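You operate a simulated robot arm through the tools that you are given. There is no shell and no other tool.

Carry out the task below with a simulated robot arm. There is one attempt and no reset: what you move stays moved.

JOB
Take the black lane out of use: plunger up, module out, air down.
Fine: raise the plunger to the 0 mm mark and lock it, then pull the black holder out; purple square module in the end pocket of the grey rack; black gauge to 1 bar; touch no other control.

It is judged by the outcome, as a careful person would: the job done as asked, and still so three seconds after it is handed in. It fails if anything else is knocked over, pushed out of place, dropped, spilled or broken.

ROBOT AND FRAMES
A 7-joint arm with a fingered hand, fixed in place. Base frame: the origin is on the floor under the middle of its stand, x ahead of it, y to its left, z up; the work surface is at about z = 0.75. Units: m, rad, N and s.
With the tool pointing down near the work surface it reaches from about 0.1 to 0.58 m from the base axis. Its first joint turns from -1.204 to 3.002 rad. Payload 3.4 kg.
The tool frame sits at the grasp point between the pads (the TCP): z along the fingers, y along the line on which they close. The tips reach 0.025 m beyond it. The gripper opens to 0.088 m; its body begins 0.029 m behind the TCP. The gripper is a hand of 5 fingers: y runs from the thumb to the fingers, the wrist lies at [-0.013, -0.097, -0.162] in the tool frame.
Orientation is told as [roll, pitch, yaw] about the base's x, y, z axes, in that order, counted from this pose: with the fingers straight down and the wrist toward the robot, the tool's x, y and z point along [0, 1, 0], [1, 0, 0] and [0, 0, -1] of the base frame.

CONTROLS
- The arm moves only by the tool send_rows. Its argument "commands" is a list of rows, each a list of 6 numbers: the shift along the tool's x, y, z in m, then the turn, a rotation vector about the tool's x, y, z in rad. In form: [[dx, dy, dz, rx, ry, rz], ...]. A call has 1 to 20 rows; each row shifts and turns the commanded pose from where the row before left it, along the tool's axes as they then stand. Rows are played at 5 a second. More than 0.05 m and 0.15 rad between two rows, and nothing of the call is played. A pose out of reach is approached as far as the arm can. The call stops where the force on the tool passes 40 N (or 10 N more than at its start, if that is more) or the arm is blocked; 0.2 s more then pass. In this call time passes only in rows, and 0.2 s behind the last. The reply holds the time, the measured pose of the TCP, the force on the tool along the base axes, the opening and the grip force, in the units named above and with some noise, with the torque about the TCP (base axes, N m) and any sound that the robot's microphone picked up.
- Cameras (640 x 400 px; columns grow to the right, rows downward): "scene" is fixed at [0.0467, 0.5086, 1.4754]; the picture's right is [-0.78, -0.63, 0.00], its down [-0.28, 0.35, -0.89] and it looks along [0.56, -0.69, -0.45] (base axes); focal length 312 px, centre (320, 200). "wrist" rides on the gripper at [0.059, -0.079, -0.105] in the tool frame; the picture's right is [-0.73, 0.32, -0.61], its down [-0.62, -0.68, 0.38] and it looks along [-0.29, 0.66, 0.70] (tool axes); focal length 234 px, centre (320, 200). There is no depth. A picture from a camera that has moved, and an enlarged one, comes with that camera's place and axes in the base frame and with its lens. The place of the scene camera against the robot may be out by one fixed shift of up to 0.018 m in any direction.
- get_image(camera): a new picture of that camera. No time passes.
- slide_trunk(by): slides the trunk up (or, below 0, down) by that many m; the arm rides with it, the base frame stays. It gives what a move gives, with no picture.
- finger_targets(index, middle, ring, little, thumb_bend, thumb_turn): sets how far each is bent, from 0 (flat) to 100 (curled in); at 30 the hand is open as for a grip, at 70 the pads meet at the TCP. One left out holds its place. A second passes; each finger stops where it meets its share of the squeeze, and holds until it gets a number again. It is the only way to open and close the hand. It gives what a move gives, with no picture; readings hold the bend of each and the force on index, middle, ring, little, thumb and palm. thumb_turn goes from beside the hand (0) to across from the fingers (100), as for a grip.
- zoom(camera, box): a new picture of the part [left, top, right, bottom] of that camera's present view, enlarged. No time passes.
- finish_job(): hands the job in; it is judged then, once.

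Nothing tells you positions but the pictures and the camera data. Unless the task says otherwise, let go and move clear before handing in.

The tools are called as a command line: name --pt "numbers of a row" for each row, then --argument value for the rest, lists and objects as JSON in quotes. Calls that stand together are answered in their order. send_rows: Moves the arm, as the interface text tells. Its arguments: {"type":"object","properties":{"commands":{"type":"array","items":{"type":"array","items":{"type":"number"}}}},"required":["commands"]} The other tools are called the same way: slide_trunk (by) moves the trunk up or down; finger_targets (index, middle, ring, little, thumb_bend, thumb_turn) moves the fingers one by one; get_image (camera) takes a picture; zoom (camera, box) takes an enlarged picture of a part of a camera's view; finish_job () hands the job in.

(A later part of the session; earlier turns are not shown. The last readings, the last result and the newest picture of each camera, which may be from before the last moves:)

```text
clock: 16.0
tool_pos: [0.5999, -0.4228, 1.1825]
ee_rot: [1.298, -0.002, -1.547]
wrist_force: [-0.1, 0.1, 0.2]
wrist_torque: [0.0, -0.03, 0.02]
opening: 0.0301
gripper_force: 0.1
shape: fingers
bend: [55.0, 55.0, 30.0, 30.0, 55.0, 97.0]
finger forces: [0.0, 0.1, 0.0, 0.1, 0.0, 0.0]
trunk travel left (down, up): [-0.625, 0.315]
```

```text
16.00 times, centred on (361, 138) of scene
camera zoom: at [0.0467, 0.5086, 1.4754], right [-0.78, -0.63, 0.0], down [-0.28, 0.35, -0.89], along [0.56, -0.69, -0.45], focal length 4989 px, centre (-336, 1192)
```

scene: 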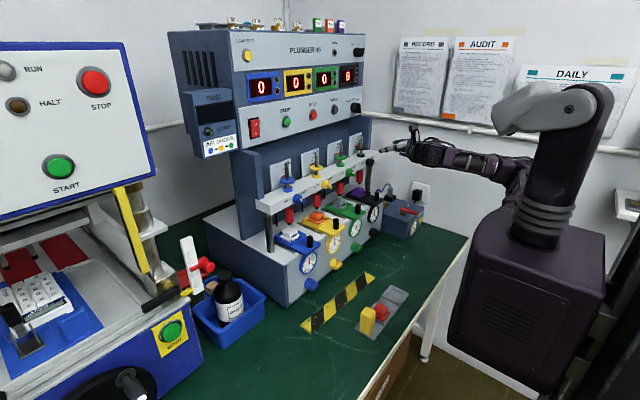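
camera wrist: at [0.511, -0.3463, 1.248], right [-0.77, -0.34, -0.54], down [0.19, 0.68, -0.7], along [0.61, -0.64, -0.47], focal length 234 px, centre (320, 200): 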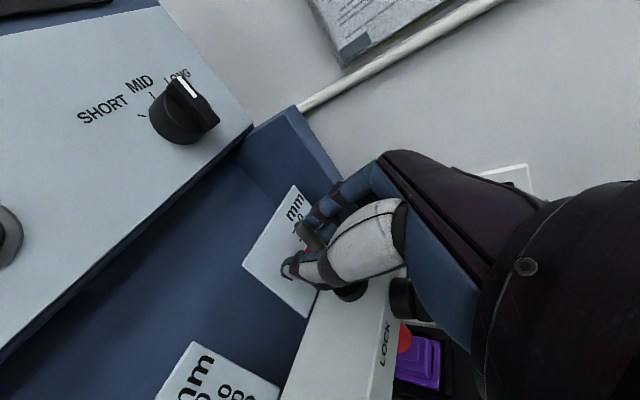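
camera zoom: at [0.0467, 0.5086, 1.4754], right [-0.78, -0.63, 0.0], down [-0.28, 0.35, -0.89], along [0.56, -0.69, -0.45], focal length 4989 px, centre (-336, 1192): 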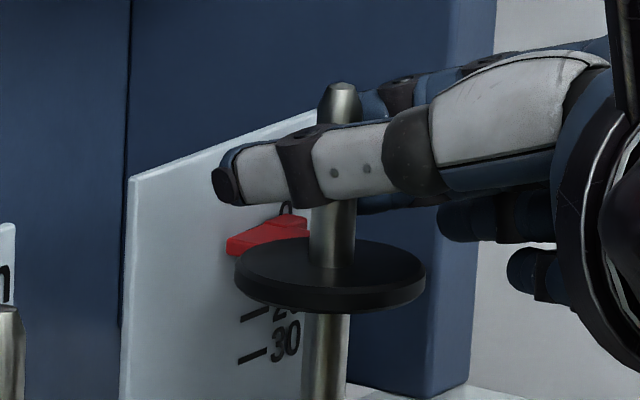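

It holds by friction. I'll open the hand, back away, and lower to scale height to read the pointer without parallax.

finger_targets --index 30 --middle 30 --thumb_bend 30

send_rows --pt "-0.0068 -0.0009 -0.0241 0 0 0" --pt "-0.0068 -0.0009 -0.0241 0 0 0" --pt "-0.0068 -0.0009 -0.0241 0 0 0" --pt "-0.0068 -0.0009 -0.0241 0 0 0" --pt "-0.0068 -0.0009 -0.0241 0 0 0" --pt "-0.0068 -0.0009 -0.0241 0 0 0"

slide_trunk --by -0.08

get_image --camera "wrist"

get_image --camera "scene"

```text
clock: 17.0
tool_pos: [0.5999, -0.4246, 1.1834]
ee_rot: [1.3, -0.002, -1.548]
wrist_force: [0.6, 0.4, 0.5]
wrist_torque: [0.0, 0.01, -0.02]
opening: 0.0844
gripper_force: 0.1
shape: fingers
bend: [30.0, 30.0, 30.0, 30.0, 30.0, 97.0]
finger forces: [0.0, 0.1, 0.0, 0.1, 0.0, 0.0]
trunk travel left (down, up): [-0.625, 0.315]
```

```text
clock: 18.4
tool_pos: [0.4451, -0.4202, 1.1833]
ee_rot: [1.302, -0.002, -1.547]
wrist_force: [0.0, -0.1, -0.4]
wrist_torque: [0.01, 0.0, -0.01]
opening: 0.0847
gripper_force: 0.0
shape: fingers
bend: [30.0, 30.0, 30.0, 30.0, 30.0, 97.0]
finger forces: [0.0, 0.0, 0.1, 0.1, 0.1, 0.0]
trunk travel left (down, up): [-0.625, 0.315]
```

```text
clock: 19.5
tool_pos: [0.447, -0.4212, 1.1027]
ee_rot: [1.298, -0.001, -1.547]
wrist_force: [-0.1, -0.4, 0.0]
wrist_torque: [-0.02, -0.01, -0.01]
opening: 0.0842
gripper_force: 0.1
shape: fingers
bend: [30.0, 30.0, 30.0, 30.0, 30.0, 97.0]
finger forces: [0.0, 0.1, 0.0, 0.0, 0.0, 0.0]
trunk travel left (down, up): [-0.545, 0.395]
```

```text
taken
camera wrist: at [0.3604, -0.344, 1.1881], right [-0.77, -0.34, -0.54], down [0.19, 0.68, -0.7], along [0.61, -0.64, -0.46], focal length 234 px, centre (320, 200)
```

wrist: 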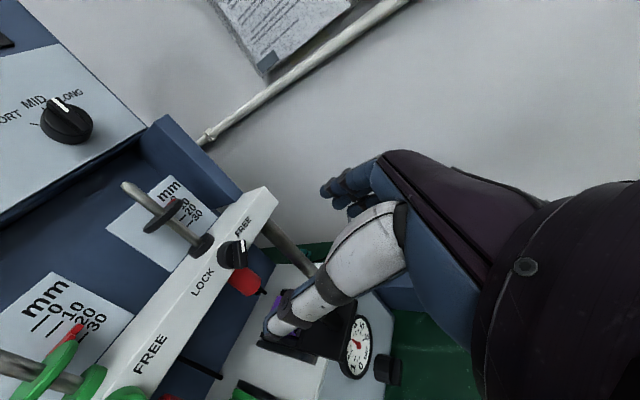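

```text
taken
```

scene: 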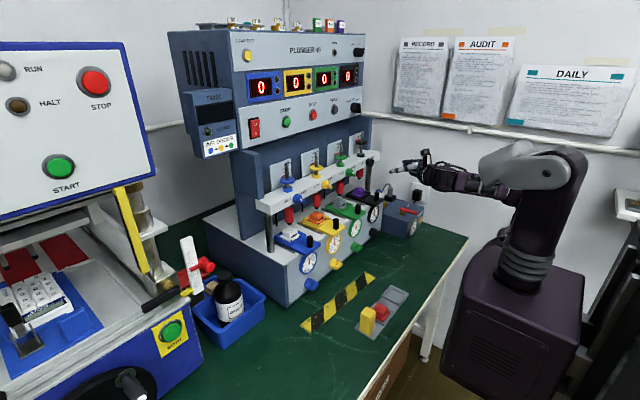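

zoom --camera "wrist" --box '[150, 170, 214, 210]'

zoom --camera "wrist" --box '[190, 200, 290, 300]'

zoom --camera "scene" --box '[345, 128, 377, 148]'

```text
10.00 times, centred on (182, 190) of wrist
camera zoom: at [0.3604, -0.344, 1.1881], right [-0.77, -0.34, -0.54], down [0.19, 0.68, -0.7], along [0.61, -0.64, -0.46], focal length 2342 px, centre (1700, 300)
```

zoom: 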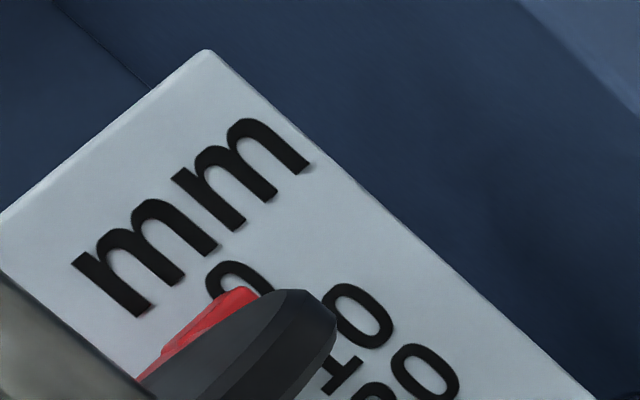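

```text
4.00 times, centred on (240, 250) of wrist
camera zoom: at [0.3604, -0.344, 1.1881], right [-0.77, -0.34, -0.54], down [0.19, 0.68, -0.7], along [0.61, -0.64, -0.46], focal length 937 px, centre (640, 0)
```

zoom: 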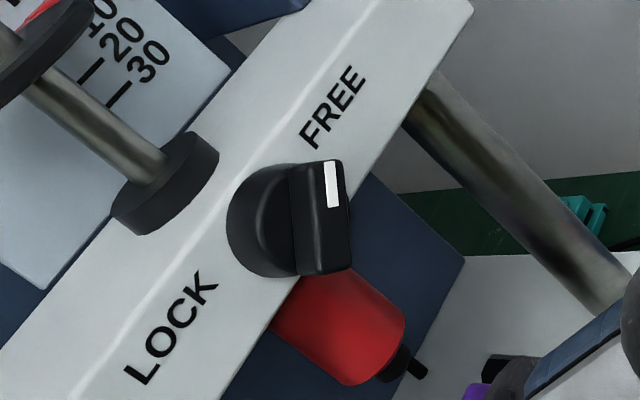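

```text
16.00 times, centred on (361, 138) of scene
camera zoom: at [0.0467, 0.5086, 1.4754], right [-0.78, -0.63, 0.0], down [-0.28, 0.35, -0.89], along [0.56, -0.69, -0.45], focal length 4989 px, centre (-336, 1192)
```

zoom: 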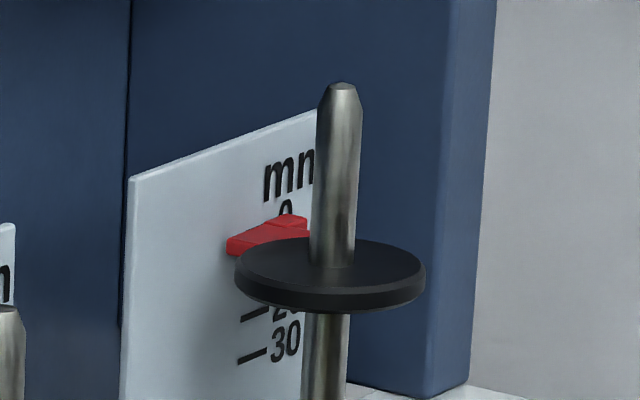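

The plunger stayed put. To calibrate the parallax, I'll look at the green lane's identical scale and pointer from both cameras.

zoom --camera "wrist" --box '[20, 260, 132, 330]'

zoom --camera "scene" --box '[324, 140, 356, 160]'

zoom --camera "wrist" --box '[120, 165, 240, 265]'

```text
5.71 times, centred on (76, 295) of wrist
camera zoom: at [0.3604, -0.344, 1.1881], right [-0.77, -0.34, -0.54], down [0.19, 0.68, -0.7], along [0.61, -0.64, -0.46], focal length 1338 px, centre (1714, -343)
```

zoom: 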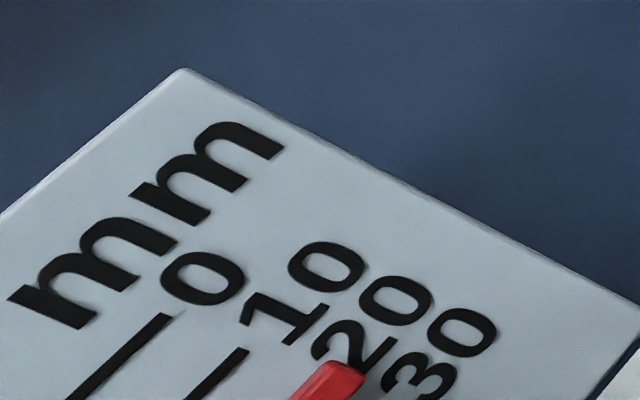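

```text
16.00 times, centred on (340, 150) of scene
camera zoom: at [0.0467, 0.5086, 1.4754], right [-0.78, -0.63, 0.0], down [-0.28, 0.35, -0.89], along [0.56, -0.69, -0.45], focal length 4989 px, centre (0, 1000)
```

zoom: 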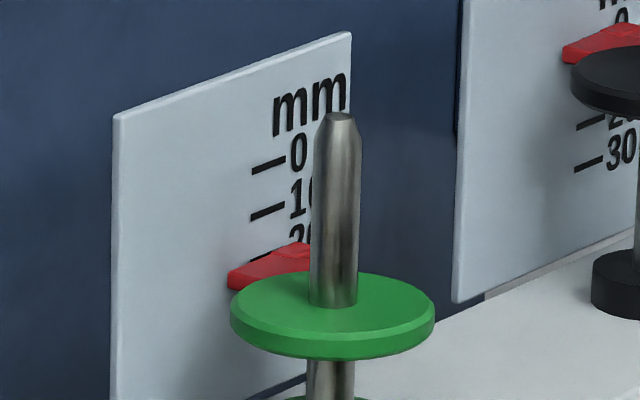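

```text
4.00 times, centred on (180, 215) of wrist
camera zoom: at [0.3604, -0.344, 1.1881], right [-0.77, -0.34, -0.54], down [0.19, 0.68, -0.7], along [0.61, -0.64, -0.46], focal length 937 px, centre (880, 140)
```

zoom: 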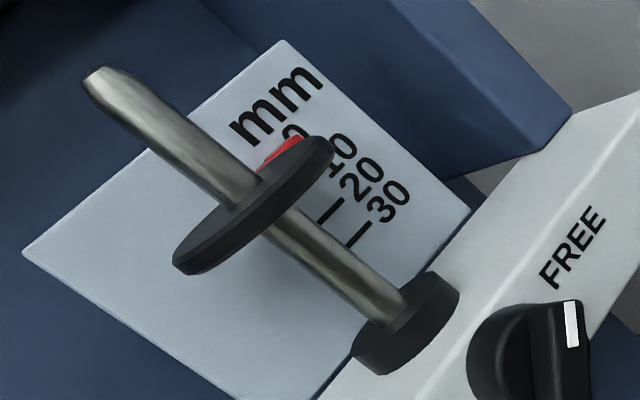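

The plunger now reads 0 to within about a millimetre: 20.0 mm of travel from the 20 mark. The lock knob's axis is at about (y −0.425, z 1.092), with its tab spanning x 0.558–0.575 and pointing up-right at about 40°. I'll rehearse the hand roll needed for the tab in free space.

send_rows --pt "0 0 0 0 0.135 0" --pt "0 0 0 0 0.135 0" --pt "0 0 0.01 0 0 0.148" --pt "0 0 0.01 0 0 0.148" --pt "0 0 0.01 0 0 0.148" --pt "0 0 0 0 0 0.148" --pt "0 0 0 0 0 0.148" --pt "0 0 0 0 0 0.148"

get_image --camera "wrist"

get_image --camera "scene"

```text
clock: 21.3
tool_pos: [0.4395, -0.4627, 1.0602]
ee_rot: [1.568, 0.888, -1.546]
wrist_force: [1.0, 0.0, 0.2]
wrist_torque: [0.02, -0.02, 0.02]
opening: 0.0845
gripper_force: 0.1
shape: fingers
bend: [30.0, 30.0, 30.0, 30.0, 30.0, 97.0]
finger forces: [0.0, 0.0, 0.0, 0.0, 0.0, 0.0]
out of reach, approached as far as the arm can: row 3, 5, 6, 7, 8
trunk travel left (down, up): [-0.545, 0.395]
```

```text
taken
camera wrist: at [0.3354, -0.4615, 1.1595], right [-0.62, 0.34, -0.71], down [0.36, 0.92, 0.14], along [0.7, -0.17, -0.69], focal length 234 px, centre (320, 200)
```

wrist: 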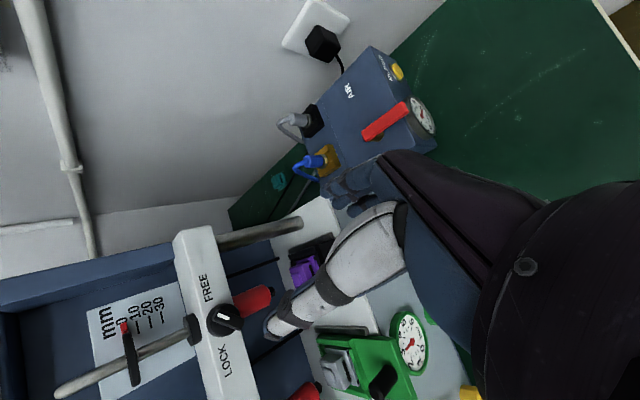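

```text
taken
```

scene: 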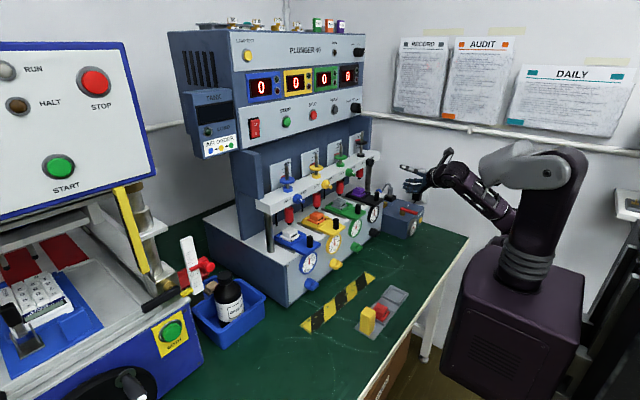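

This view shows the scale and lock knob almost face-on, so I'll zoom in to read both.

zoom --camera "wrist" --box '[80, 280, 208, 360]'

zoom --camera "wrist" --box '[176, 260, 272, 390]'

```text
5.00 times, centred on (144, 320) of wrist
camera zoom: at [0.3354, -0.4615, 1.1595], right [-0.62, 0.34, -0.71], down [0.36, 0.92, 0.14], along [0.7, -0.17, -0.69], focal length 1171 px, centre (1200, -400)
```

zoom: 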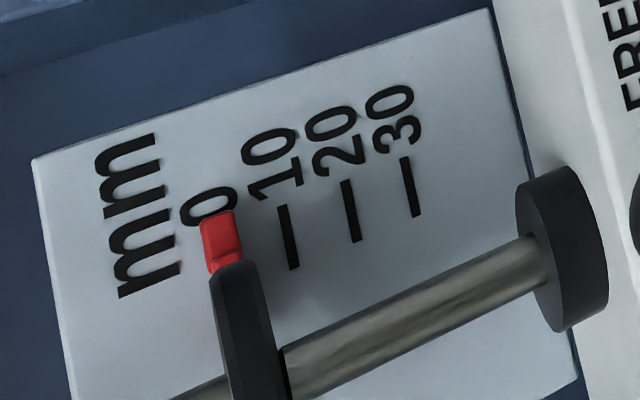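

```text
3.08 times, centred on (224, 325) of wrist
camera zoom: at [0.3354, -0.4615, 1.1595], right [-0.62, 0.34, -0.71], down [0.36, 0.92, 0.14], along [0.7, -0.17, -0.69], focal length 720 px, centre (615, -185)
```

zoom: 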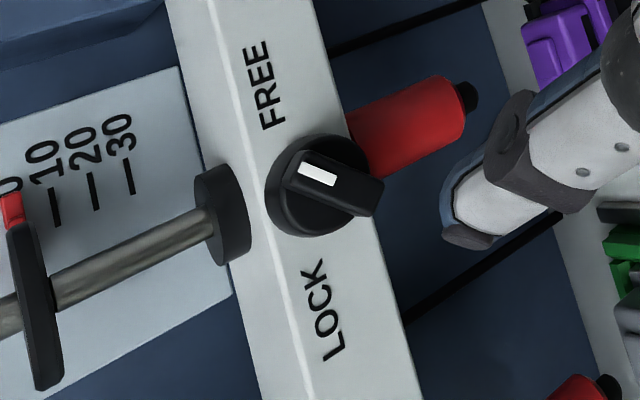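

zoom --camera "wrist" --box '[205, 300, 245, 340]'

zoom --camera "scene" --box '[360, 155, 392, 175]'

```text
10.00 times, centred on (225, 320) of wrist
camera zoom: at [0.3354, -0.4615, 1.1595], right [-0.62, 0.34, -0.71], down [0.36, 0.92, 0.14], along [0.7, -0.17, -0.69], focal length 2342 px, centre (1270, -1000)
```

zoom: 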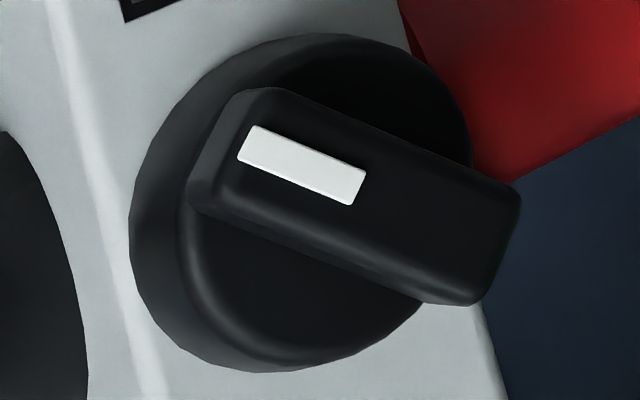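

```text
16.00 times, centred on (376, 165) of scene
camera zoom: at [0.0467, 0.5086, 1.4754], right [-0.78, -0.63, 0.0], down [-0.28, 0.35, -0.89], along [0.56, -0.69, -0.45], focal length 4989 px, centre (-576, 760)
```

zoom: 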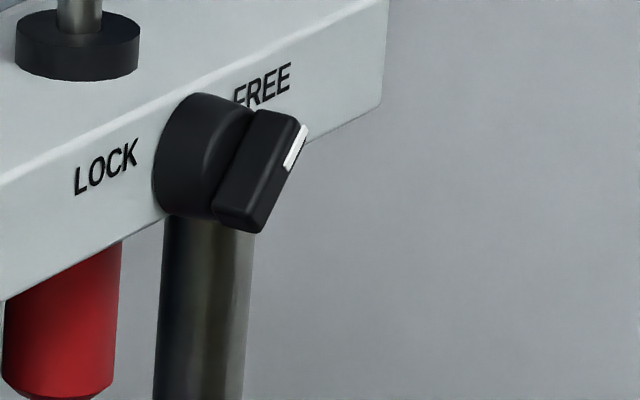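

The pointer sits within about half a millimetre of the 0 tick. The lock tab points exactly 45° up-right (FREE), so LOCK should be 45° up-left, a 90° turn. I'll set the roll to 45° and test the staging position in front of the knob.

send_rows --pt "0 0 0 0 0 -0.103" --pt "-0.0012 -0.0165 0.0202 0 0 0" --pt "-0.0012 -0.0165 0.0202 0 0 0" --pt "-0.0012 -0.0165 0.0202 0 0 0"

```text
clock: 22.3
tool_pos: [0.4557, -0.4675, 1.0832]
ee_rot: [1.567, 0.782, -1.546]
wrist_force: [0.1, -0.1, -0.2]
wrist_torque: [0.01, 0.0, 0.02]
opening: 0.0845
gripper_force: 0.0
shape: fingers
bend: [30.0, 30.0, 30.0, 30.0, 30.0, 97.0]
finger forces: [0.0, 0.0, 0.1, 0.0, 0.0, 0.0]
out of reach, approached as far as the arm can: row 2, 3, 4
trunk travel left (down, up): [-0.545, 0.395]
```

slide_trunk --by 0.08

send_rows --pt "-0.0265 0.0065 0.0148 0 0 0" --pt "-0.0265 0.0065 0.0148 0 0 0" --pt "-0.0265 0.0065 0.0148 0 0 0"

```text
clock: 23.5
tool_pos: [0.4558, -0.468, 1.1613]
ee_rot: [1.567, 0.78, -1.548]
wrist_force: [0.6, -0.1, 0.0]
wrist_torque: [0.03, 0.02, -0.01]
opening: 0.0846
gripper_force: 0.0
shape: fingers
bend: [30.0, 30.0, 30.0, 30.0, 30.0, 97.0]
finger forces: [0.0, 0.0, 0.1, 0.1, 0.1, 0.1]
trunk travel left (down, up): [-0.625, 0.315]
```

```text
clock: 24.3
tool_pos: [0.4582, -0.4608, 1.097]
ee_rot: [1.567, 0.78, -1.542]
wrist_force: [-0.5, 0.1, -0.3]
wrist_torque: [-0.01, -0.03, -0.01]
opening: 0.0847
gripper_force: 0.0
shape: fingers
bend: [30.0, 30.0, 30.0, 30.0, 30.0, 97.0]
finger forces: [0.1, 0.0, 0.1, 0.1, 0.0, 0.0]
out of reach, approached as far as the arm can: row 1, 2, 3
trunk travel left (down, up): [-0.625, 0.315]
```

That palm-up roll is limited by the arm's wrist. Since pinching with a level hand would already swing the tab upright, I only need rolls from 0 to about −50°, so I'll rehearse that side instead.

send_rows --pt "0 0 0 0 0 -0.145" --pt "0 0 0 0 0 -0.145" --pt "0 0 0 0 0 -0.145" --pt "0 0 0 0 0 -0.145" --pt "0 0 0 0 0 -0.145" --pt "0 -0.012 0.014 0 0 -0.055" --pt "0 -0.012 0.014 0 0 0" --pt "0 -0.012 0.014 0 0 0"

send_rows --pt "0 0 0 0 0 -0.145" --pt "0 0 0 0 0 -0.145" --pt "0 0 0 0 0 -0.145" --pt "0 0 0 0 0 -0.145" --pt "0 0 0 0 0 -0.145" --pt "0 0 0 0 0 -0.145"

get_image --camera "wrist"

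get_image --camera "scene"

```text
clock: 26.1
tool_pos: [0.4619, -0.4439, 1.1225]
ee_rot: [1.566, 0.002, -1.541]
wrist_force: [-0.2, 0.2, -0.1]
wrist_torque: [0.0, 0.01, -0.01]
opening: 0.0847
gripper_force: 0.0
shape: fingers
bend: [30.0, 30.0, 30.0, 30.0, 30.0, 97.0]
finger forces: [0.0, 0.1, 0.0, 0.0, 0.0, 0.0]
out of reach, approached as far as the arm can: row 4, 6, 7, 8
trunk travel left (down, up): [-0.625, 0.315]
```

```text
clock: 27.5
tool_pos: [0.4632, -0.4439, 1.1228]
ee_rot: [1.568, -0.87, -1.541]
wrist_force: [-0.4, -0.1, 0.1]
wrist_torque: [-0.01, 0.02, 0.03]
opening: 0.0847
gripper_force: 0.1
shape: fingers
bend: [30.0, 30.0, 30.0, 30.0, 30.0, 97.0]
finger forces: [0.0, 0.0, 0.0, 0.0, 0.0, 0.0]
trunk travel left (down, up): [-0.625, 0.315]
```

```text
taken
camera wrist: at [0.3554, -0.3504, 1.1011], right [-0.59, -0.78, -0.22], down [0.38, -0.03, -0.92], along [0.71, -0.63, 0.31], focal length 234 px, centre (320, 200)
```

wrist: 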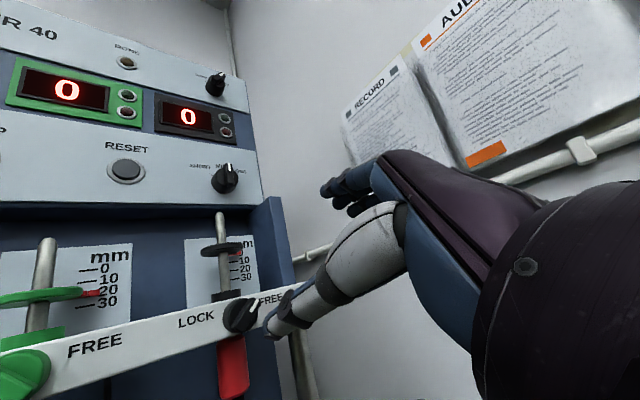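

```text
taken
```

scene: 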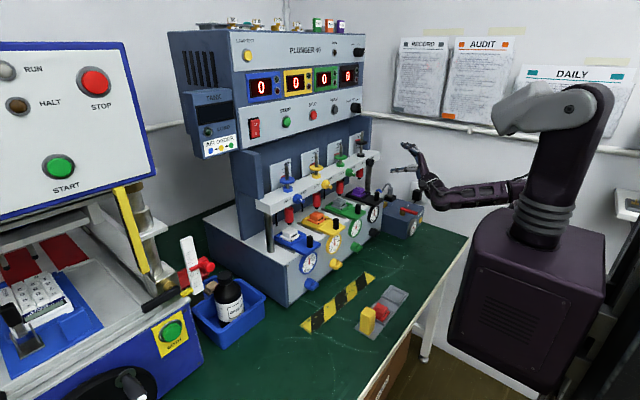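

Rolling to −50° works freely. I'll lower the trunk 8 cm so the level-hand pose at knob height is comfortable, level the hand, and stage in front of the knob.

slide_trunk --by -0.08

send_rows --pt "0 0 0 0 0 0.145" --pt "0 0 0 0 0 0.145" --pt "0 0 0 0 0 0.145" --pt "0 0 0 0 0 0.145" --pt "0 0 0 0 0 0.145" --pt "0 0 0 0 0 0.145" --pt "0.025 -0.0095 0.0185 0 0 0" --pt "0.025 -0.0095 0.0185 0 0 0"

get_image --camera "wrist"

```text
clock: 28.7
tool_pos: [0.4625, -0.4441, 1.0428]
ee_rot: [1.567, -0.867, -1.539]
wrist_force: [-0.5, -0.9, 0.3]
wrist_torque: [0.01, -0.04, 0.02]
opening: 0.0845
gripper_force: 0.1
shape: fingers
bend: [30.0, 30.0, 30.0, 30.0, 30.0, 97.0]
finger forces: [0.0, 0.1, 0.1, 0.0, 0.0, 0.0]
trunk travel left (down, up): [-0.545, 0.395]
```

```text
clock: 30.5
tool_pos: [0.4833, -0.4322, 1.0996]
ee_rot: [1.566, 0.003, -1.542]
wrist_force: [-0.3, 0.1, -0.7]
wrist_torque: [-0.01, -0.01, 0.0]
opening: 0.0846
gripper_force: 0.1
shape: fingers
bend: [30.0, 30.0, 30.0, 30.0, 30.0, 97.0]
finger forces: [0.0, 0.0, 0.0, 0.0, 0.0, 0.1]
out of reach, approached as far as the arm can: row 7, 8
trunk travel left (down, up): [-0.545, 0.395]
```

```text
taken
camera wrist: at [0.3776, -0.3555, 1.1602], right [-0.6, -0.34, -0.72], down [0.36, 0.69, -0.62], along [0.71, -0.64, -0.3], focal length 234 px, centre (320, 200)
```

wrist: 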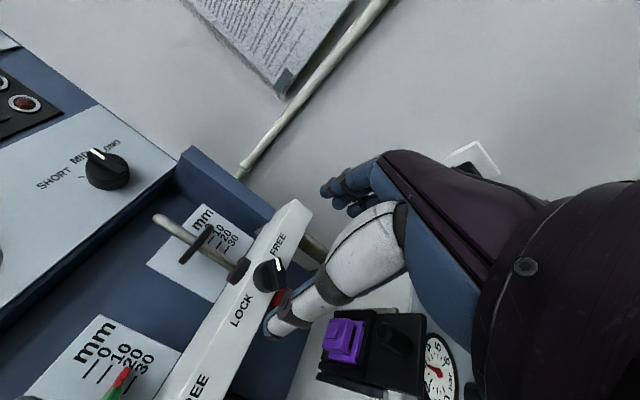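

The wrist just needs the shoulder lower for a level hand here, so I'll drop the trunk another 8 cm and bring the hand back up to knob height.

slide_trunk --by -0.08

send_rows --pt "0.036 -0.0035 0.0085 0 0 0" --pt "0.036 -0.0035 0.0085 0 0 0"

```text
clock: 31.6
tool_pos: [0.4843, -0.4326, 1.0198]
ee_rot: [1.566, 0.004, -1.541]
wrist_force: [-0.1, 0.3, -0.3]
wrist_torque: [0.01, -0.01, 0.02]
opening: 0.0847
gripper_force: 0.2
shape: fingers
bend: [30.0, 30.0, 30.0, 30.0, 30.0, 97.0]
finger forces: [0.0, 0.0, 0.0, 0.0, 0.0, 0.0]
trunk travel left (down, up): [-0.465, 0.475]
```

```text
clock: 32.2
tool_pos: [0.5015, -0.424, 1.0908]
ee_rot: [1.564, 0.003, -1.542]
wrist_force: [-0.3, 0.6, -0.4]
wrist_torque: [0.01, 0.0, -0.02]
opening: 0.0845
gripper_force: 0.0
shape: fingers
bend: [30.0, 30.0, 30.0, 30.0, 30.0, 97.0]
finger forces: [0.0, 0.0, 0.0, 0.0, 0.0, 0.0]
trunk travel left (down, up): [-0.465, 0.475]
```

Good, no reach complaint now. I'll rehearse the −50° roll here (about 3 cm short of the knob) and roll back.

send_rows --pt "0 0 0 0 0 -0.145" --pt "0 0 0 0 0 -0.145" --pt "0 0 0 0 0 -0.145" --pt "0 0 0 0 0 -0.145" --pt "0 0 0 0 0 -0.145" --pt "0 0 0 0 0 -0.145"

get_image --camera "wrist"

zoom --camera "wrist" --box '[130, 180, 290, 380]'

```text
clock: 33.6
tool_pos: [0.5016, -0.4257, 1.0915]
ee_rot: [1.563, -0.87, -1.535]
wrist_force: [0.1, -0.9, 0.2]
wrist_torque: [0.0, -0.03, 0.01]
opening: 0.0847
gripper_force: 0.1
shape: fingers
bend: [30.0, 30.0, 30.0, 30.0, 30.0, 97.0]
finger forces: [0.0, 0.1, 0.0, 0.1, 0.1, 0.1]
trunk travel left (down, up): [-0.465, 0.475]
```

```text
taken
camera wrist: at [0.3939, -0.3314, 1.07], right [-0.59, -0.78, -0.22], down [0.38, -0.03, -0.92], along [0.72, -0.62, 0.31], focal length 234 px, centre (320, 200)
```

wrist: 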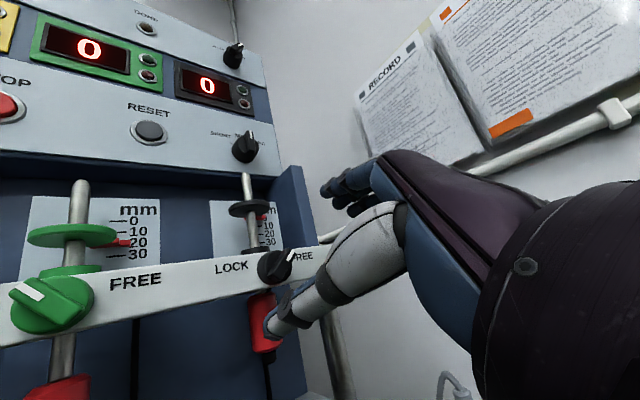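

```text
2.00 times, centred on (210, 280) of wrist
camera zoom: at [0.3939, -0.3314, 1.07], right [-0.59, -0.78, -0.22], down [0.38, -0.03, -0.92], along [0.72, -0.62, 0.31], focal length 468 px, centre (540, 40)
```

zoom: 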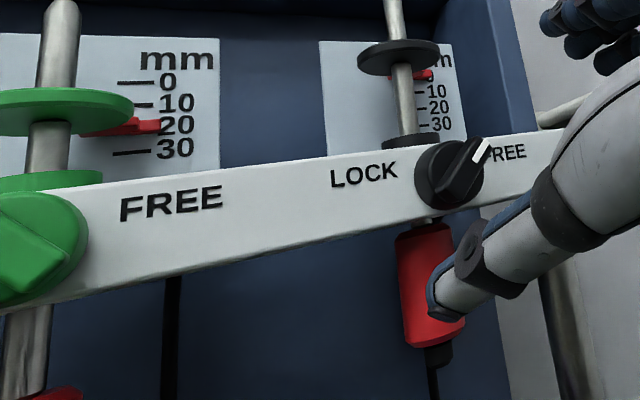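

The view confirms the plunger at 0. It also shows green's knob locked with its mark up-left, so LOCK is 45° up-left. I'll roll level again and move in to straddle the black tab.

send_rows --pt "0 0 0 0 0 0.145" --pt "0 0 0 0 0 0.145" --pt "0 0 0 0 0 0.145" --pt "0 0 0 0 0 0.145" --pt "0 0 0 0 0 0.145" --pt "0 0 0 0 0 0.145" --pt "-0.001 0 0.022 0 0 0" --pt "0 0 0.022 0 0 0"

get_image --camera "wrist"

zoom --camera "scene" --box '[340, 130, 436, 190]'

```text
clock: 35.5
tool_pos: [0.5458, -0.4229, 1.0894]
ee_rot: [1.566, 0.004, -1.543]
wrist_force: [-1.0, 0.8, -0.5]
wrist_torque: [0.04, -0.02, 0.0]
opening: 0.0845
gripper_force: 0.0
shape: fingers
bend: [30.0, 30.0, 30.0, 30.0, 30.0, 97.0]
finger forces: [0.0, 0.0, 0.0, 0.1, 0.1, 0.0]
trunk travel left (down, up): [-0.465, 0.475]
```

```text
taken
camera wrist: at [0.4393, -0.347, 1.1501], right [-0.6, -0.34, -0.72], down [0.36, 0.69, -0.62], along [0.71, -0.64, -0.3], focal length 234 px, centre (320, 200)
```

wrist: 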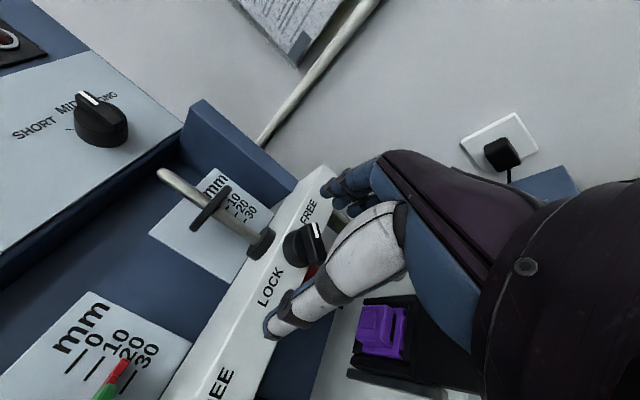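

```text
6.67 times, centred on (388, 160) of scene
camera zoom: at [0.0467, 0.5086, 1.4754], right [-0.78, -0.63, 0.0], down [-0.28, 0.35, -0.89], along [0.56, -0.69, -0.45], focal length 2079 px, centre (-133, 467)
```

zoom: 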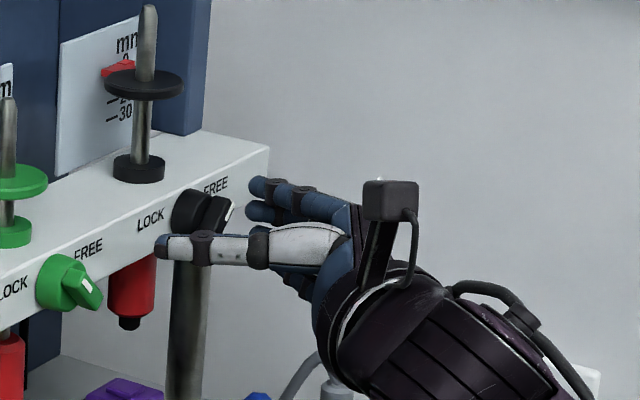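

zoom --camera "wrist" --box '[255, 190, 367, 310]'

```text
3.33 times, centred on (311, 250) of wrist
camera zoom: at [0.4393, -0.347, 1.1501], right [-0.6, -0.34, -0.72], down [0.36, 0.69, -0.62], along [0.71, -0.64, -0.3], focal length 781 px, centre (350, 33)
```

zoom: 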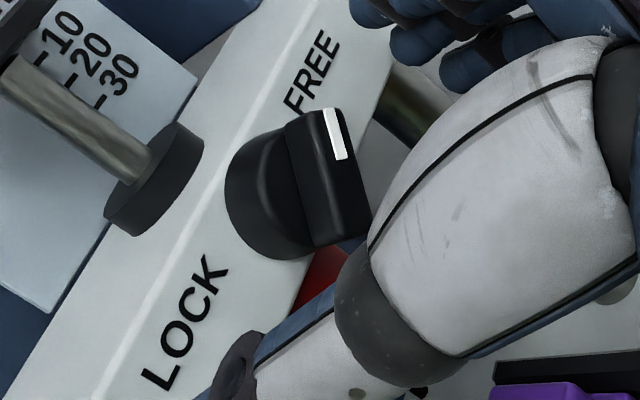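

The tab is centred on the grasp axis to within about a millimetre. I'll go 4 mm deeper and close thumb, index and middle gradually.

send_rows --pt "0 0 0.004 0 0 0"

finger_targets --index 55 --middle 55 --thumb_bend 52

zoom --camera "wrist" --box '[255, 190, 367, 310]'

zoom --camera "scene" --box '[350, 140, 414, 180]'

```text
clock: 35.9
tool_pos: [0.551, -0.4227, 1.0896]
ee_rot: [1.564, 0.003, -1.544]
wrist_force: [-0.5, 0.8, 1.2]
wrist_torque: [-0.03, -0.02, -0.03]
opening: 0.0843
gripper_force: 0.0
shape: fingers
bend: [30.0, 30.0, 30.0, 30.0, 30.0, 97.0]
finger forces: [0.0, 0.0, 0.0, 0.0, 0.0, 0.0]
trunk travel left (down, up): [-0.465, 0.475]
```

```text
clock: 36.9
tool_pos: [0.5489, -0.4232, 1.0892]
ee_rot: [1.565, 0.0, -1.544]
wrist_force: [0.0, -0.2, 0.7]
wrist_torque: [-0.01, 0.0, 0.0]
opening: 0.0348
gripper_force: 0.5
shape: fingers
bend: [54.0, 55.0, 30.0, 30.0, 52.0, 97.0]
finger forces: [0.3, 0.1, 0.0, 0.0, 0.1, 0.1]
trunk travel left (down, up): [-0.465, 0.475]
```

```text
3.33 times, centred on (311, 250) of wrist
camera zoom: at [0.4427, -0.3467, 1.15], right [-0.6, -0.34, -0.72], down [0.36, 0.69, -0.62], along [0.71, -0.64, -0.29], focal length 781 px, centre (350, 33)
```

zoom: 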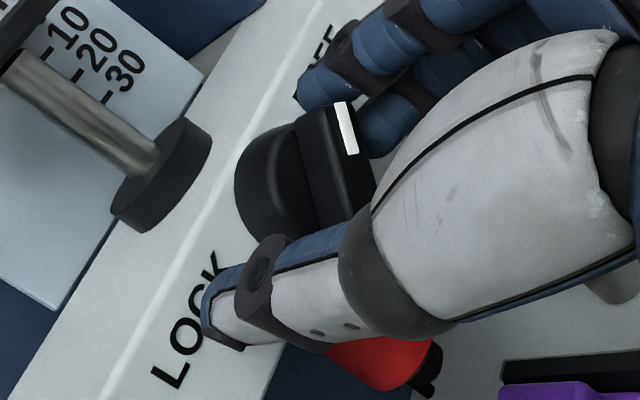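

```text
10.00 times, centred on (382, 160) of scene
camera zoom: at [0.0467, 0.5086, 1.4754], right [-0.78, -0.63, 0.0], down [-0.28, 0.35, -0.89], along [0.56, -0.69, -0.45], focal length 3118 px, centre (-300, 600)
```

zoom: 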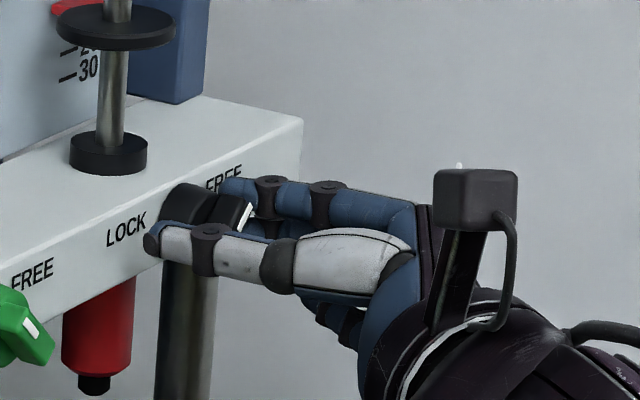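

The index touches the right side of the tab's upper end, as intended. I'll close all three onto it to swing it upright.

finger_targets --index 78 --middle 66 --thumb_bend 66

zoom --camera "wrist" --box '[255, 190, 367, 310]'

zoom --camera "scene" --box '[350, 140, 414, 180]'

```text
clock: 37.9
tool_pos: [0.5495, -0.4255, 1.0894]
ee_rot: [1.566, 0.005, -1.542]
wrist_force: [2.0, -11.4, 4.1]
wrist_torque: [-0.06, -0.09, -0.17]
opening: 0.0154
gripper_force: 7.1
shape: fingers
bend: [59.0, 61.0, 30.0, 30.0, 64.0, 97.0]
finger forces: [8.8, 3.8, 0.0, 0.0, 1.4, 0.0]
trunk travel left (down, up): [-0.465, 0.475]
```

```text
3.33 times, centred on (311, 250) of wrist
camera zoom: at [0.4424, -0.3495, 1.1495], right [-0.6, -0.34, -0.72], down [0.36, 0.69, -0.62], along [0.71, -0.64, -0.3], focal length 781 px, centre (350, 33)
```

zoom: 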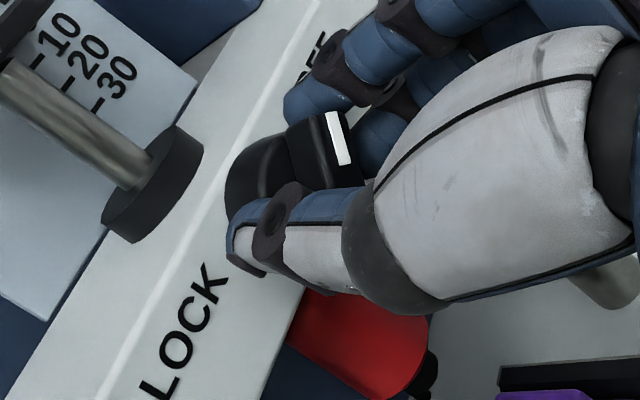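

```text
10.00 times, centred on (382, 160) of scene
camera zoom: at [0.0467, 0.5086, 1.4754], right [-0.78, -0.63, 0.0], down [-0.28, 0.35, -0.89], along [0.56, -0.69, -0.45], focal length 3118 px, centre (-300, 600)
```

zoom: 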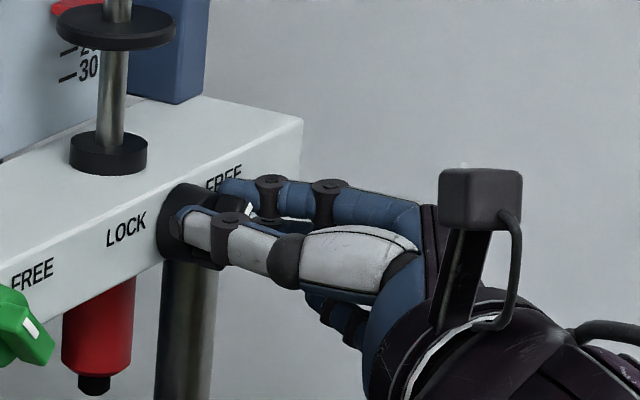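

The knob has some resistance and didn't turn from finger squeeze alone; the middle finger is pushing below the axis and working against it. I'll back the middle finger off, tighten the thumb, and then turn using the wrist.

finger_targets --middle 48 --thumb_bend 80 --index 80

zoom --camera "wrist" --box '[255, 190, 367, 310]'

```text
clock: 38.9
tool_pos: [0.548, -0.4212, 1.0912]
ee_rot: [1.567, 0.002, -1.541]
wrist_force: [-1.2, 1.4, 4.1]
wrist_torque: [-0.01, -0.07, -0.02]
opening: 0.0084
gripper_force: 7.0
shape: fingers
bend: [57.0, 48.0, 30.0, 30.0, 74.0, 96.0]
finger forces: [6.4, 0.0, 0.1, 0.1, 7.9, 0.0]
trunk travel left (down, up): [-0.465, 0.475]
```

```text
3.33 times, centred on (311, 250) of wrist
camera zoom: at [0.442, -0.3458, 1.1506], right [-0.6, -0.34, -0.72], down [0.36, 0.69, -0.62], along [0.71, -0.64, -0.29], focal length 781 px, centre (350, 33)
```

zoom: 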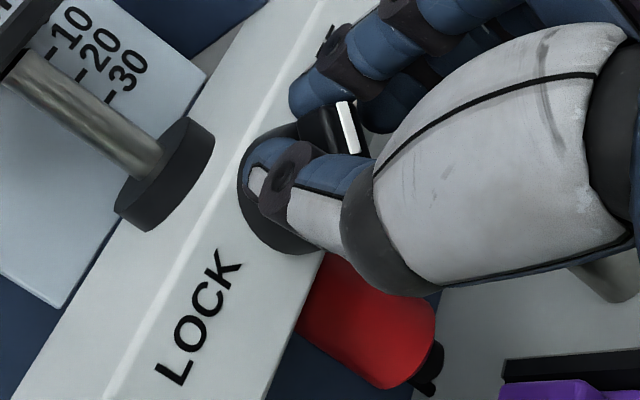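

Now the index presses the tab's top and the thumb its lower left side. I'll turn the wrist counter-clockwise in small steps.

send_rows --pt "0 0 0 0 0 -0.1" --pt "0 0 0 0 0 -0.1" --pt "0 0 0 0 0 -0.1" --pt "0 0 0 0 0 -0.1"

zoom --camera "wrist" --box '[235, 180, 379, 310]'

zoom --camera "scene" --box '[350, 140, 414, 180]'

```text
clock: 39.9
tool_pos: [0.5489, -0.4251, 1.09]
ee_rot: [1.565, -0.398, -1.541]
wrist_force: [0.5, -2.7, 4.8]
wrist_torque: [-0.02, -0.06, -0.07]
opening: 0.0
gripper_force: 4.5
shape: fingers
bend: [61.0, 48.0, 30.0, 30.0, 79.0, 96.0]
finger forces: [5.6, 0.1, 0.0, 0.1, 2.8, 0.1]
trunk travel left (down, up): [-0.465, 0.475]
```

```text
3.08 times, centred on (307, 245) of wrist
camera zoom: at [0.4418, -0.331, 1.1151], right [-0.59, -0.6, -0.54], down [0.37, 0.39, -0.84], along [0.72, -0.7, -0.01], focal length 720 px, centre (360, 62)
```

zoom: 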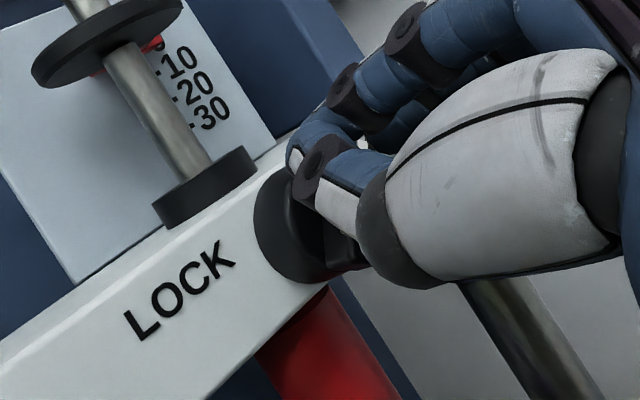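

```text
10.00 times, centred on (382, 160) of scene
camera zoom: at [0.0467, 0.5086, 1.4754], right [-0.78, -0.63, 0.0], down [-0.28, 0.35, -0.89], along [0.56, -0.69, -0.45], focal length 3118 px, centre (-300, 600)
```

zoom: 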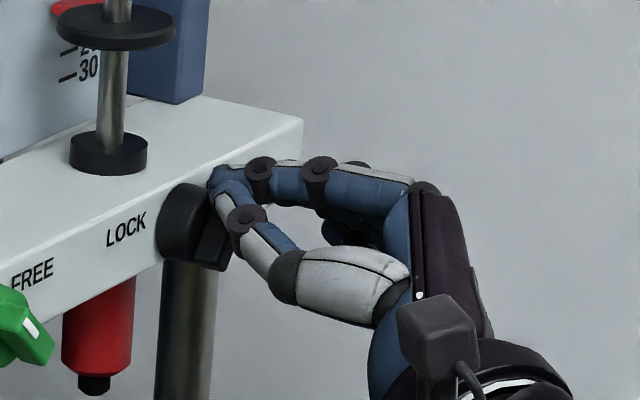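

The fingers slid over the tab's end instead of turning it. I'll open, back out, and check the knob, then push the tab sideways with the stiff side of the index finger instead.

finger_targets --index 30 --middle 30 --thumb_bend 30

send_rows --pt "0 0 -0.025 0 0 0" --pt "0 0 -0.025 0 0 0" --pt "0 0 -0.02 0 0 0"

get_image --camera "wrist"

zoom --camera "scene" --box '[350, 140, 414, 180]'

```text
clock: 40.9
tool_pos: [0.5491, -0.424, 1.09]
ee_rot: [1.566, -0.398, -1.54]
wrist_force: [0.6, 0.8, 0.0]
wrist_torque: [-0.02, -0.03, 0.0]
opening: 0.0844
gripper_force: 0.1
shape: fingers
bend: [30.0, 30.0, 30.0, 30.0, 30.0, 98.0]
finger forces: [0.0, 0.0, 0.1, 0.0, 0.0, 0.1]
trunk travel left (down, up): [-0.465, 0.475]
```

```text
clock: 41.6
tool_pos: [0.4798, -0.4251, 1.091]
ee_rot: [1.567, -0.4, -1.54]
wrist_force: [0.2, -0.3, 0.1]
wrist_torque: [0.0, 0.01, 0.05]
opening: 0.0846
gripper_force: 0.0
shape: fingers
bend: [30.0, 30.0, 30.0, 30.0, 30.0, 98.0]
finger forces: [0.0, 0.0, 0.0, 0.1, 0.0, 0.0]
trunk travel left (down, up): [-0.465, 0.475]
```

```text
taken
camera wrist: at [0.3719, -0.3324, 1.1158], right [-0.59, -0.6, -0.54], down [0.37, 0.4, -0.84], along [0.72, -0.7, -0.01], focal length 234 px, centre (320, 200)
```

wrist: 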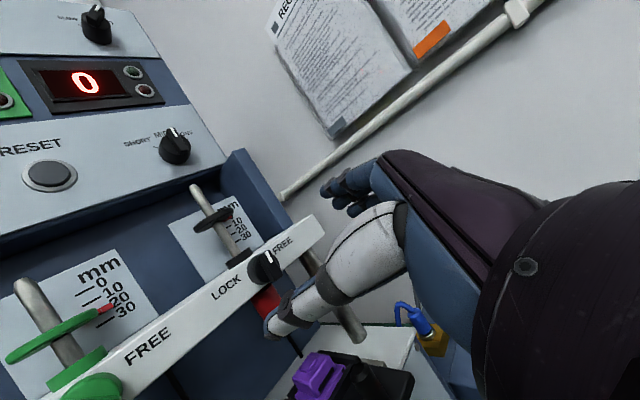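

```text
10.00 times, centred on (382, 160) of scene
camera zoom: at [0.0467, 0.5086, 1.4754], right [-0.78, -0.63, 0.0], down [-0.28, 0.35, -0.89], along [0.56, -0.69, -0.45], focal length 3118 px, centre (-300, 600)
```

zoom: 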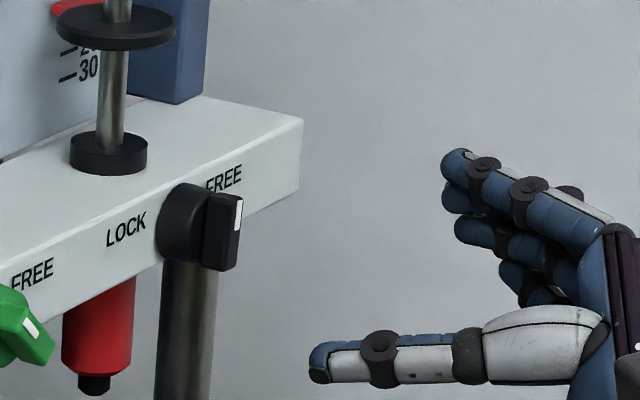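

It did turn: the tab is now about upright, roughly halfway. I'll zoom in to check the angle.

zoom --camera "wrist" --box '[230, 230, 310, 310]'

zoom --camera "scene" --box '[360, 155, 392, 175]'

```text
5.00 times, centred on (270, 270) of wrist
camera zoom: at [0.3719, -0.3324, 1.1158], right [-0.59, -0.6, -0.54], down [0.37, 0.4, -0.84], along [0.72, -0.7, -0.01], focal length 1171 px, centre (570, -150)
```

zoom: 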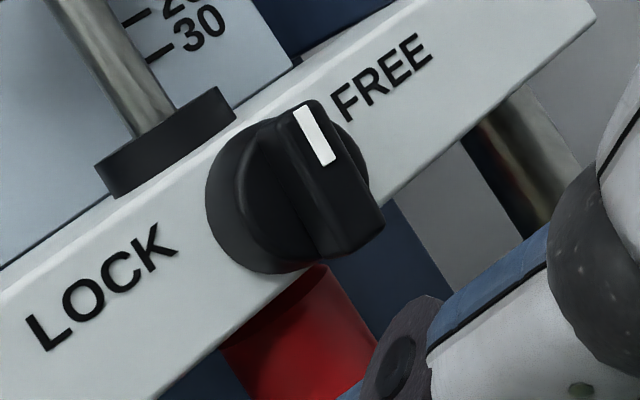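

```text
16.00 times, centred on (376, 165) of scene
camera zoom: at [0.0467, 0.5086, 1.4754], right [-0.78, -0.63, 0.0], down [-0.28, 0.35, -0.89], along [0.56, -0.69, -0.45], focal length 4989 px, centre (-576, 760)
```

zoom: 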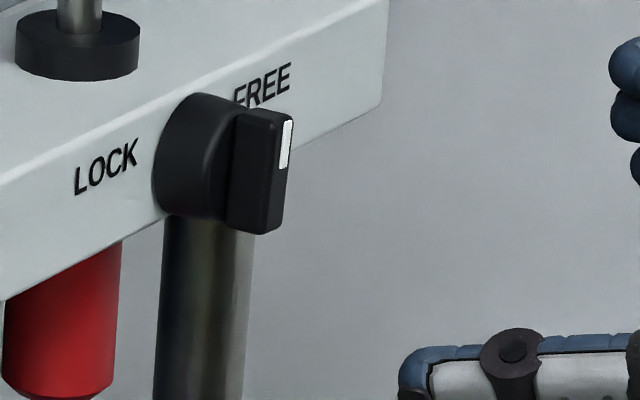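

The tab now stands about 6° short of vertical. I'll roll the hand level, go back in, and pinch the upright tab squarely with index, middle and thumb.

send_rows --pt "0 0 0 0 0 0.133" --pt "0 0 0 0 0 0.133" --pt "0 0 0 0 0 0.133" --pt "-0.0012 -0.0005 0.0233 0 0 0" --pt "-0.0012 -0.0005 0.0233 0 0 0" --pt "-0.0012 -0.0005 0.0233 0 0 0"

finger_targets --index 58 --middle 58 --thumb_bend 58

zoom --camera "wrist" --box '[255, 190, 367, 310]'

```text
clock: 43.0
tool_pos: [0.5496, -0.4216, 1.0866]
ee_rot: [1.565, -0.001, -1.542]
wrist_force: [-0.4, -0.3, -0.1]
wrist_torque: [-0.02, -0.02, -0.03]
opening: 0.0843
gripper_force: 0.1
shape: fingers
bend: [30.0, 30.0, 30.0, 30.0, 30.0, 98.0]
finger forces: [0.1, 0.0, 0.0, 0.1, 0.0, 0.0]
out of reach, approached as far as the arm can: row 3
trunk travel left (down, up): [-0.465, 0.475]
```

```text
clock: 44.0
tool_pos: [0.5488, -0.4223, 1.0878]
ee_rot: [1.565, 0.002, -1.545]
wrist_force: [0.6, -2.2, 1.0]
wrist_torque: [0.01, 0.01, -0.08]
opening: 0.0291
gripper_force: 1.3
shape: fingers
bend: [55.0, 56.0, 30.0, 30.0, 57.0, 98.0]
finger forces: [1.5, 0.5, 0.0, 0.0, 0.0, 0.1]
trunk travel left (down, up): [-0.465, 0.475]
```

```text
3.33 times, centred on (311, 250) of wrist
camera zoom: at [0.4418, -0.346, 1.1473], right [-0.6, -0.34, -0.72], down [0.36, 0.69, -0.62], along [0.71, -0.64, -0.29], focal length 781 px, centre (350, 33)
```

zoom: 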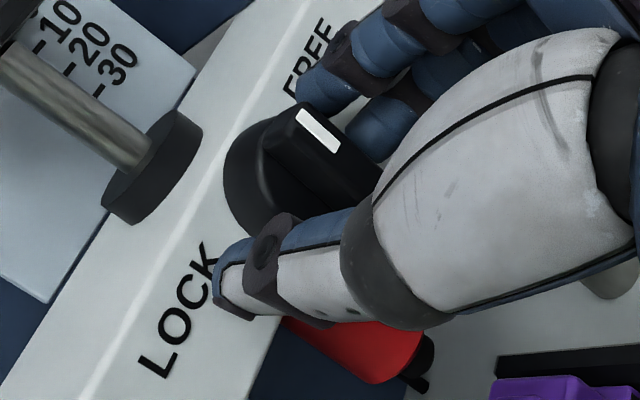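

finger_targets --index 85 --middle 85 --thumb_bend 90

zoom --camera "wrist" --box '[255, 190, 367, 310]'

zoom --camera "scene" --box '[350, 140, 414, 180]'

```text
clock: 45.0
tool_pos: [0.5481, -0.4238, 1.0868]
ee_rot: [1.564, 0.004, -1.542]
wrist_force: [-7.8, -2.1, -11.6]
wrist_torque: [0.07, 0.34, -0.13]
opening: 0.0117
gripper_force: 22.1
shape: fingers
bend: [56.0, 61.0, 30.0, 30.0, 72.0, 96.0]
finger forces: [9.0, 14.4, 0.1, 0.0, 20.6, 0.1]
trunk travel left (down, up): [-0.465, 0.475]
```

```text
3.33 times, centred on (311, 250) of wrist
camera zoom: at [0.4418, -0.3471, 1.1463], right [-0.6, -0.34, -0.72], down [0.36, 0.69, -0.62], along [0.71, -0.64, -0.3], focal length 781 px, centre (350, 33)
```

zoom: 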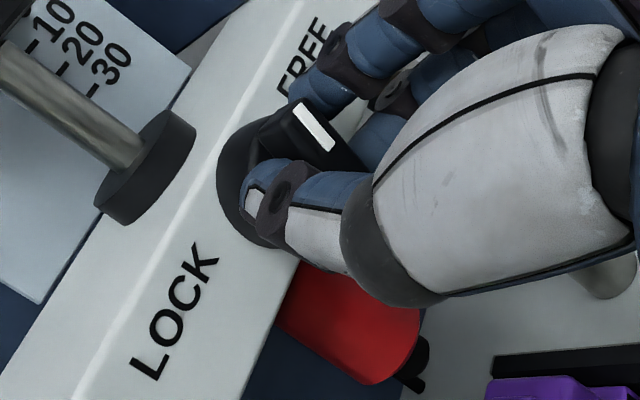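

```text
10.00 times, centred on (382, 160) of scene
camera zoom: at [0.0467, 0.5086, 1.4754], right [-0.78, -0.63, 0.0], down [-0.28, 0.35, -0.89], along [0.56, -0.69, -0.45], focal length 3118 px, centre (-300, 600)
```

zoom: 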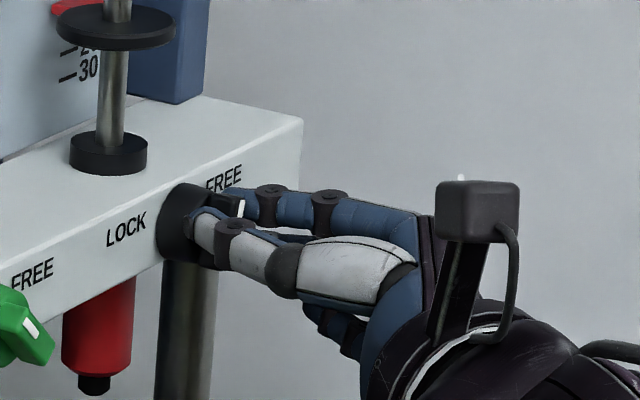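

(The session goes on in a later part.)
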